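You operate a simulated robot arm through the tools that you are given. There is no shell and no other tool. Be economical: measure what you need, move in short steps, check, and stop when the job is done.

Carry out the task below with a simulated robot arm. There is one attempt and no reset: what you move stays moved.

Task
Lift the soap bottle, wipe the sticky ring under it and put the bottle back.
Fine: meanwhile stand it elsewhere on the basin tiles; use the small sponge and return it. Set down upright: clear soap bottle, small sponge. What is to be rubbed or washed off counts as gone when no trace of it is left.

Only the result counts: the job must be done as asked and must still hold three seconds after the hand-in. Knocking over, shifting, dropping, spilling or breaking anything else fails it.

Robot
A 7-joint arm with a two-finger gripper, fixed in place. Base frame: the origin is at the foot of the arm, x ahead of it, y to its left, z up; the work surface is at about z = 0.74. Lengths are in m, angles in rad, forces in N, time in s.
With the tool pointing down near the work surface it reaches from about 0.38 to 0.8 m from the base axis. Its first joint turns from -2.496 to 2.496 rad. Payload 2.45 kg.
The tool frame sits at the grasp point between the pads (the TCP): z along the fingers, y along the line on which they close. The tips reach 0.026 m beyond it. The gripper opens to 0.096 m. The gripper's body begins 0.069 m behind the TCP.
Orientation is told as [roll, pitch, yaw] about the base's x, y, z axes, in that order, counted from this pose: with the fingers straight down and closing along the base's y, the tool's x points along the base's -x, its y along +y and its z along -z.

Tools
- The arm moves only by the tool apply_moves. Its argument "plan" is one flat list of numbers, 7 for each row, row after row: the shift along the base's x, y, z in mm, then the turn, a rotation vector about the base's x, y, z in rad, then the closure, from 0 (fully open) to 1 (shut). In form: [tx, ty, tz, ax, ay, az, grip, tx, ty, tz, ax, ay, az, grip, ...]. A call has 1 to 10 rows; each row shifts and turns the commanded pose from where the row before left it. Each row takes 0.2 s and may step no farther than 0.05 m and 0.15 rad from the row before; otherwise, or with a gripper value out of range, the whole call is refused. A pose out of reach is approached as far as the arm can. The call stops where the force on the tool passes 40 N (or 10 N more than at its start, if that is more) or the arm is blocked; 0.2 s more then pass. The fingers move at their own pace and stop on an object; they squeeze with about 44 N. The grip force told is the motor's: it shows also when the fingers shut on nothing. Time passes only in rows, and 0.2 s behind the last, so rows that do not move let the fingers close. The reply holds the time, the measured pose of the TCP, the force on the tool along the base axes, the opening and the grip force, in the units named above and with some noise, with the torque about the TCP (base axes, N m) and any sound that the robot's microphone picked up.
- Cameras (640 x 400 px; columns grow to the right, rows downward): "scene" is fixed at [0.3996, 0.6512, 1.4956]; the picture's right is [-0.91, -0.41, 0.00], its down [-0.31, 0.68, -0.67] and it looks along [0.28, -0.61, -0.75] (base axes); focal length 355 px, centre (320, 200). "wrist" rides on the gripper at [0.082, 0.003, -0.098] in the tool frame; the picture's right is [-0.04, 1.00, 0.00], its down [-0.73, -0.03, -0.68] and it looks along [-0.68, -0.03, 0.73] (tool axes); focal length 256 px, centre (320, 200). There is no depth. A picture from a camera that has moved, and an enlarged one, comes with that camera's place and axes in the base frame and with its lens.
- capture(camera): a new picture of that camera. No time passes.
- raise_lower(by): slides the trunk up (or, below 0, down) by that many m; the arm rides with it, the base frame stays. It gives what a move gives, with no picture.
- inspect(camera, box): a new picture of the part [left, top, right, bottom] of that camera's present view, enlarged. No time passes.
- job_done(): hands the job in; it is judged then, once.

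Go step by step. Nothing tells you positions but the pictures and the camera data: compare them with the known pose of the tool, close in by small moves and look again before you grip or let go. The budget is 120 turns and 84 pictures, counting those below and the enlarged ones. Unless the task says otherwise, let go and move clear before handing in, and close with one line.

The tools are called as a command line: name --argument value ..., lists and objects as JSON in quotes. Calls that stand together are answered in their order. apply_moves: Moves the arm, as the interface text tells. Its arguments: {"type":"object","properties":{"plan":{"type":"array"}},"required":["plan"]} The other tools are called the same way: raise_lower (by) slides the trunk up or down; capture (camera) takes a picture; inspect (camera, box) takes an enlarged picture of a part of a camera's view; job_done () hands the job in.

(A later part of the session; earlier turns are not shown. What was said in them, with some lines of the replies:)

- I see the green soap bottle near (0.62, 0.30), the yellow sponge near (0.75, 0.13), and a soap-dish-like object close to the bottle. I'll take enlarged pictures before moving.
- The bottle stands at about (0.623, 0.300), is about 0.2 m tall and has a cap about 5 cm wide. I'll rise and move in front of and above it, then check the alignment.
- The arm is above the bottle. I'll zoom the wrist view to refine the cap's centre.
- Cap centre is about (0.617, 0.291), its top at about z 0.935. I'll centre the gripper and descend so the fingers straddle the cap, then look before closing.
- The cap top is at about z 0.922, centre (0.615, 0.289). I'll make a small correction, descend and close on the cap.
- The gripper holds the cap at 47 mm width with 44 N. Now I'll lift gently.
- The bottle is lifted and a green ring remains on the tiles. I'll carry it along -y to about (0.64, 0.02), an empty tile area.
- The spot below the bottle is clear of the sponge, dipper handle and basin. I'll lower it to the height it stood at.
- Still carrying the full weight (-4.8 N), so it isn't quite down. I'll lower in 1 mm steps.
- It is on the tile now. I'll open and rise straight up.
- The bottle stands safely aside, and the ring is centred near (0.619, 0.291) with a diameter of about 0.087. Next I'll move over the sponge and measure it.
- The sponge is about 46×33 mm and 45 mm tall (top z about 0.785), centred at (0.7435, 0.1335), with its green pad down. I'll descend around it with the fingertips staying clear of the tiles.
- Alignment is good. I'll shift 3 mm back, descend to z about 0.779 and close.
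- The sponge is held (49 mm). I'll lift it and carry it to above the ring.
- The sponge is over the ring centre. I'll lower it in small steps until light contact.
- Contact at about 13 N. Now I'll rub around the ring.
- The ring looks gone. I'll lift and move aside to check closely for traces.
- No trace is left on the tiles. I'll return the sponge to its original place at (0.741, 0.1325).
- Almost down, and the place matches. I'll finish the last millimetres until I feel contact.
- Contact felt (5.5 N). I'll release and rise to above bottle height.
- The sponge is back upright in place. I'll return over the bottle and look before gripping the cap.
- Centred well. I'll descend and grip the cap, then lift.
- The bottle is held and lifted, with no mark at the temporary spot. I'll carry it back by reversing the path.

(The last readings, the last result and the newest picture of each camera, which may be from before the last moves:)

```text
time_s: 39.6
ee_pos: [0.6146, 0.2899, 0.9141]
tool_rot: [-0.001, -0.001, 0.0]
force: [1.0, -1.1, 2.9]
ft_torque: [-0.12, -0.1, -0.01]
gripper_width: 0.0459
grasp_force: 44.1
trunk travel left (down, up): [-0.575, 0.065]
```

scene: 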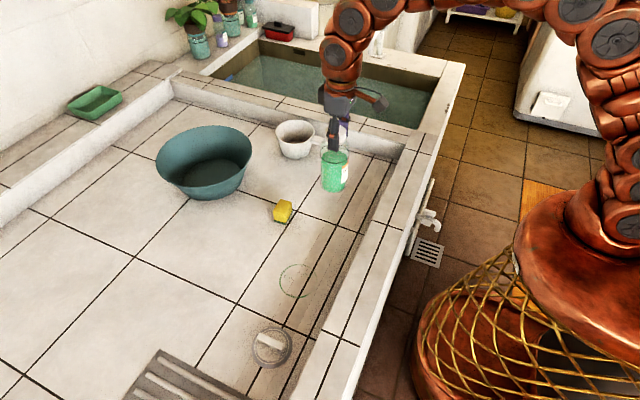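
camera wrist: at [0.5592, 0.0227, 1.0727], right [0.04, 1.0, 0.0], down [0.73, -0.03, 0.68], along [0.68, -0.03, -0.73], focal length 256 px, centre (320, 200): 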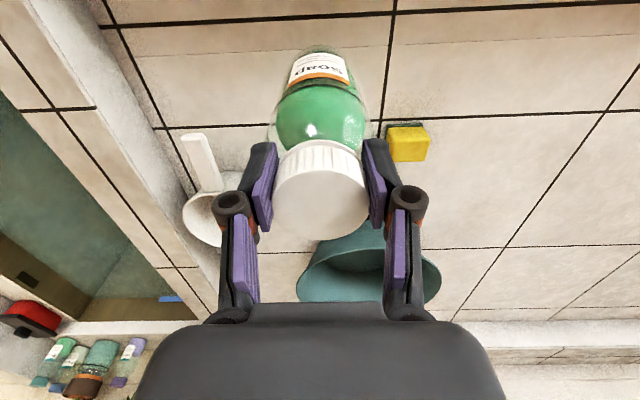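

The bottle is just on the tile (the load has flipped to +2.9 N). I'll release and rise clear.

apply_moves --plan '[0, 0, -0.4, 0, 0, 0, 0.9, 0, 0, 0, 0, 0, 0, 0.4, 0, 0, 0, 0, 0, 0, 0.2, 0, 0, 0, 0, 0, 0, 0, 0, 0, 0, 0, 0, 0, 0, 0, 0, 20, 0, 0, 0, 0, 0, 0, 40, 0, 0, 0, 0, 0, 0, 40, 0, 0, 0, 0, 0, -30, 20, 0, 0, 0, 0, 0, -40, 0, 0, 0, 0, 0]'

apply_moves --plan '[-20, -45, 0, 0, 0, 0, 0, -20, -45, 0, 0, 0, 0, 0, 0, 0, 0, 0, 0, 0, 0]'

capture --camera "scene"

inspect --camera "scene" --box '[220, 180, 380, 380]'

capture --camera "wrist"

```text
time_s: 41.8
ee_pos: [0.6131, 0.217, 1.0324]
tool_rot: [0.0, 0.0, -0.001]
force: [1.0, 0.7, 0.3]
ft_torque: [-0.04, 0.0, -0.02]
gripper_width: 0.0959
grasp_force: 0.0
trunk travel left (down, up): [-0.575, 0.065]
```

```text
time_s: 42.6
ee_pos: [0.5725, 0.1285, 1.033]
tool_rot: [0.0, 0.001, -0.002]
force: [-0.6, 0.7, 0.5]
ft_torque: [0.0, -0.03, 0.03]
gripper_width: 0.0959
grasp_force: 0.0
trunk travel left (down, up): [-0.575, 0.065]
```

```text
45 pictures are left
```

scene: 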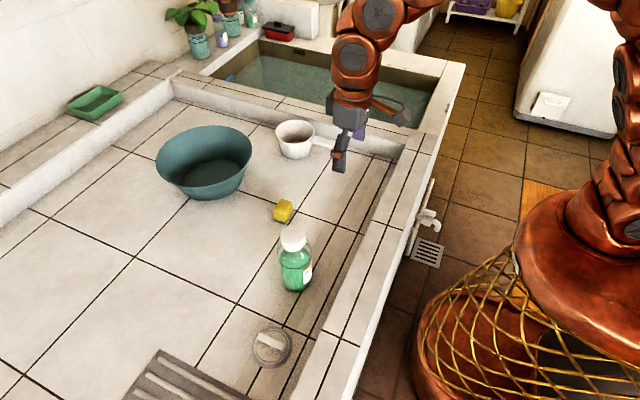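

```text
2.00 times, centred on (300, 280) of scene
camera zoom: at [0.3996, 0.6512, 1.4956], right [-0.91, -0.41, 0.0], down [-0.31, 0.68, -0.67], along [0.28, -0.61, -0.75], focal length 711 px, centre (360, 40)
```

zoom: 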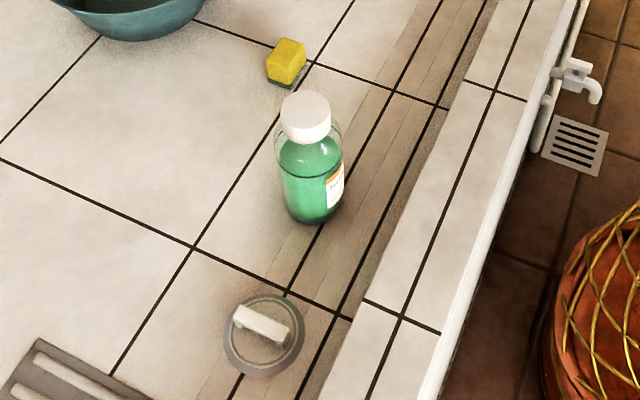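

```text
43 pictures are left
camera wrist: at [0.4918, 0.1311, 1.1305], right [0.04, 1.0, 0.0], down [0.73, -0.03, 0.68], along [0.68, -0.03, -0.73], focal length 256 px, centre (320, 200)
```

wrist: 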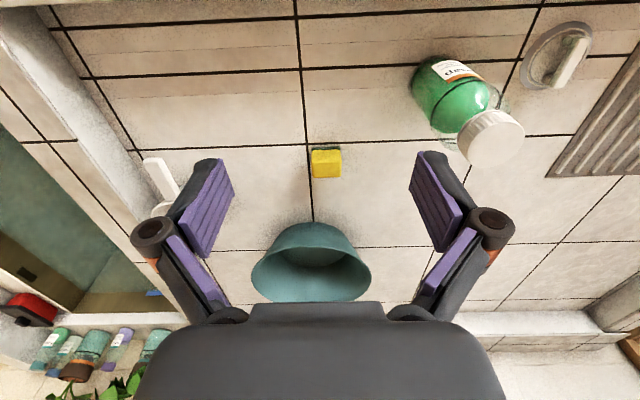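

The bottle is upright in its old place, the sponge is back, the tiles show no trace of the ring, and nothing else has moved. I'm handing in.

job_done

```text
The job is handed in.
```

The sticky ring is wiped off with no visible trace left. The soap bottle stands upright in its old place, to within a few millimetres, and the sponge is back where it was.
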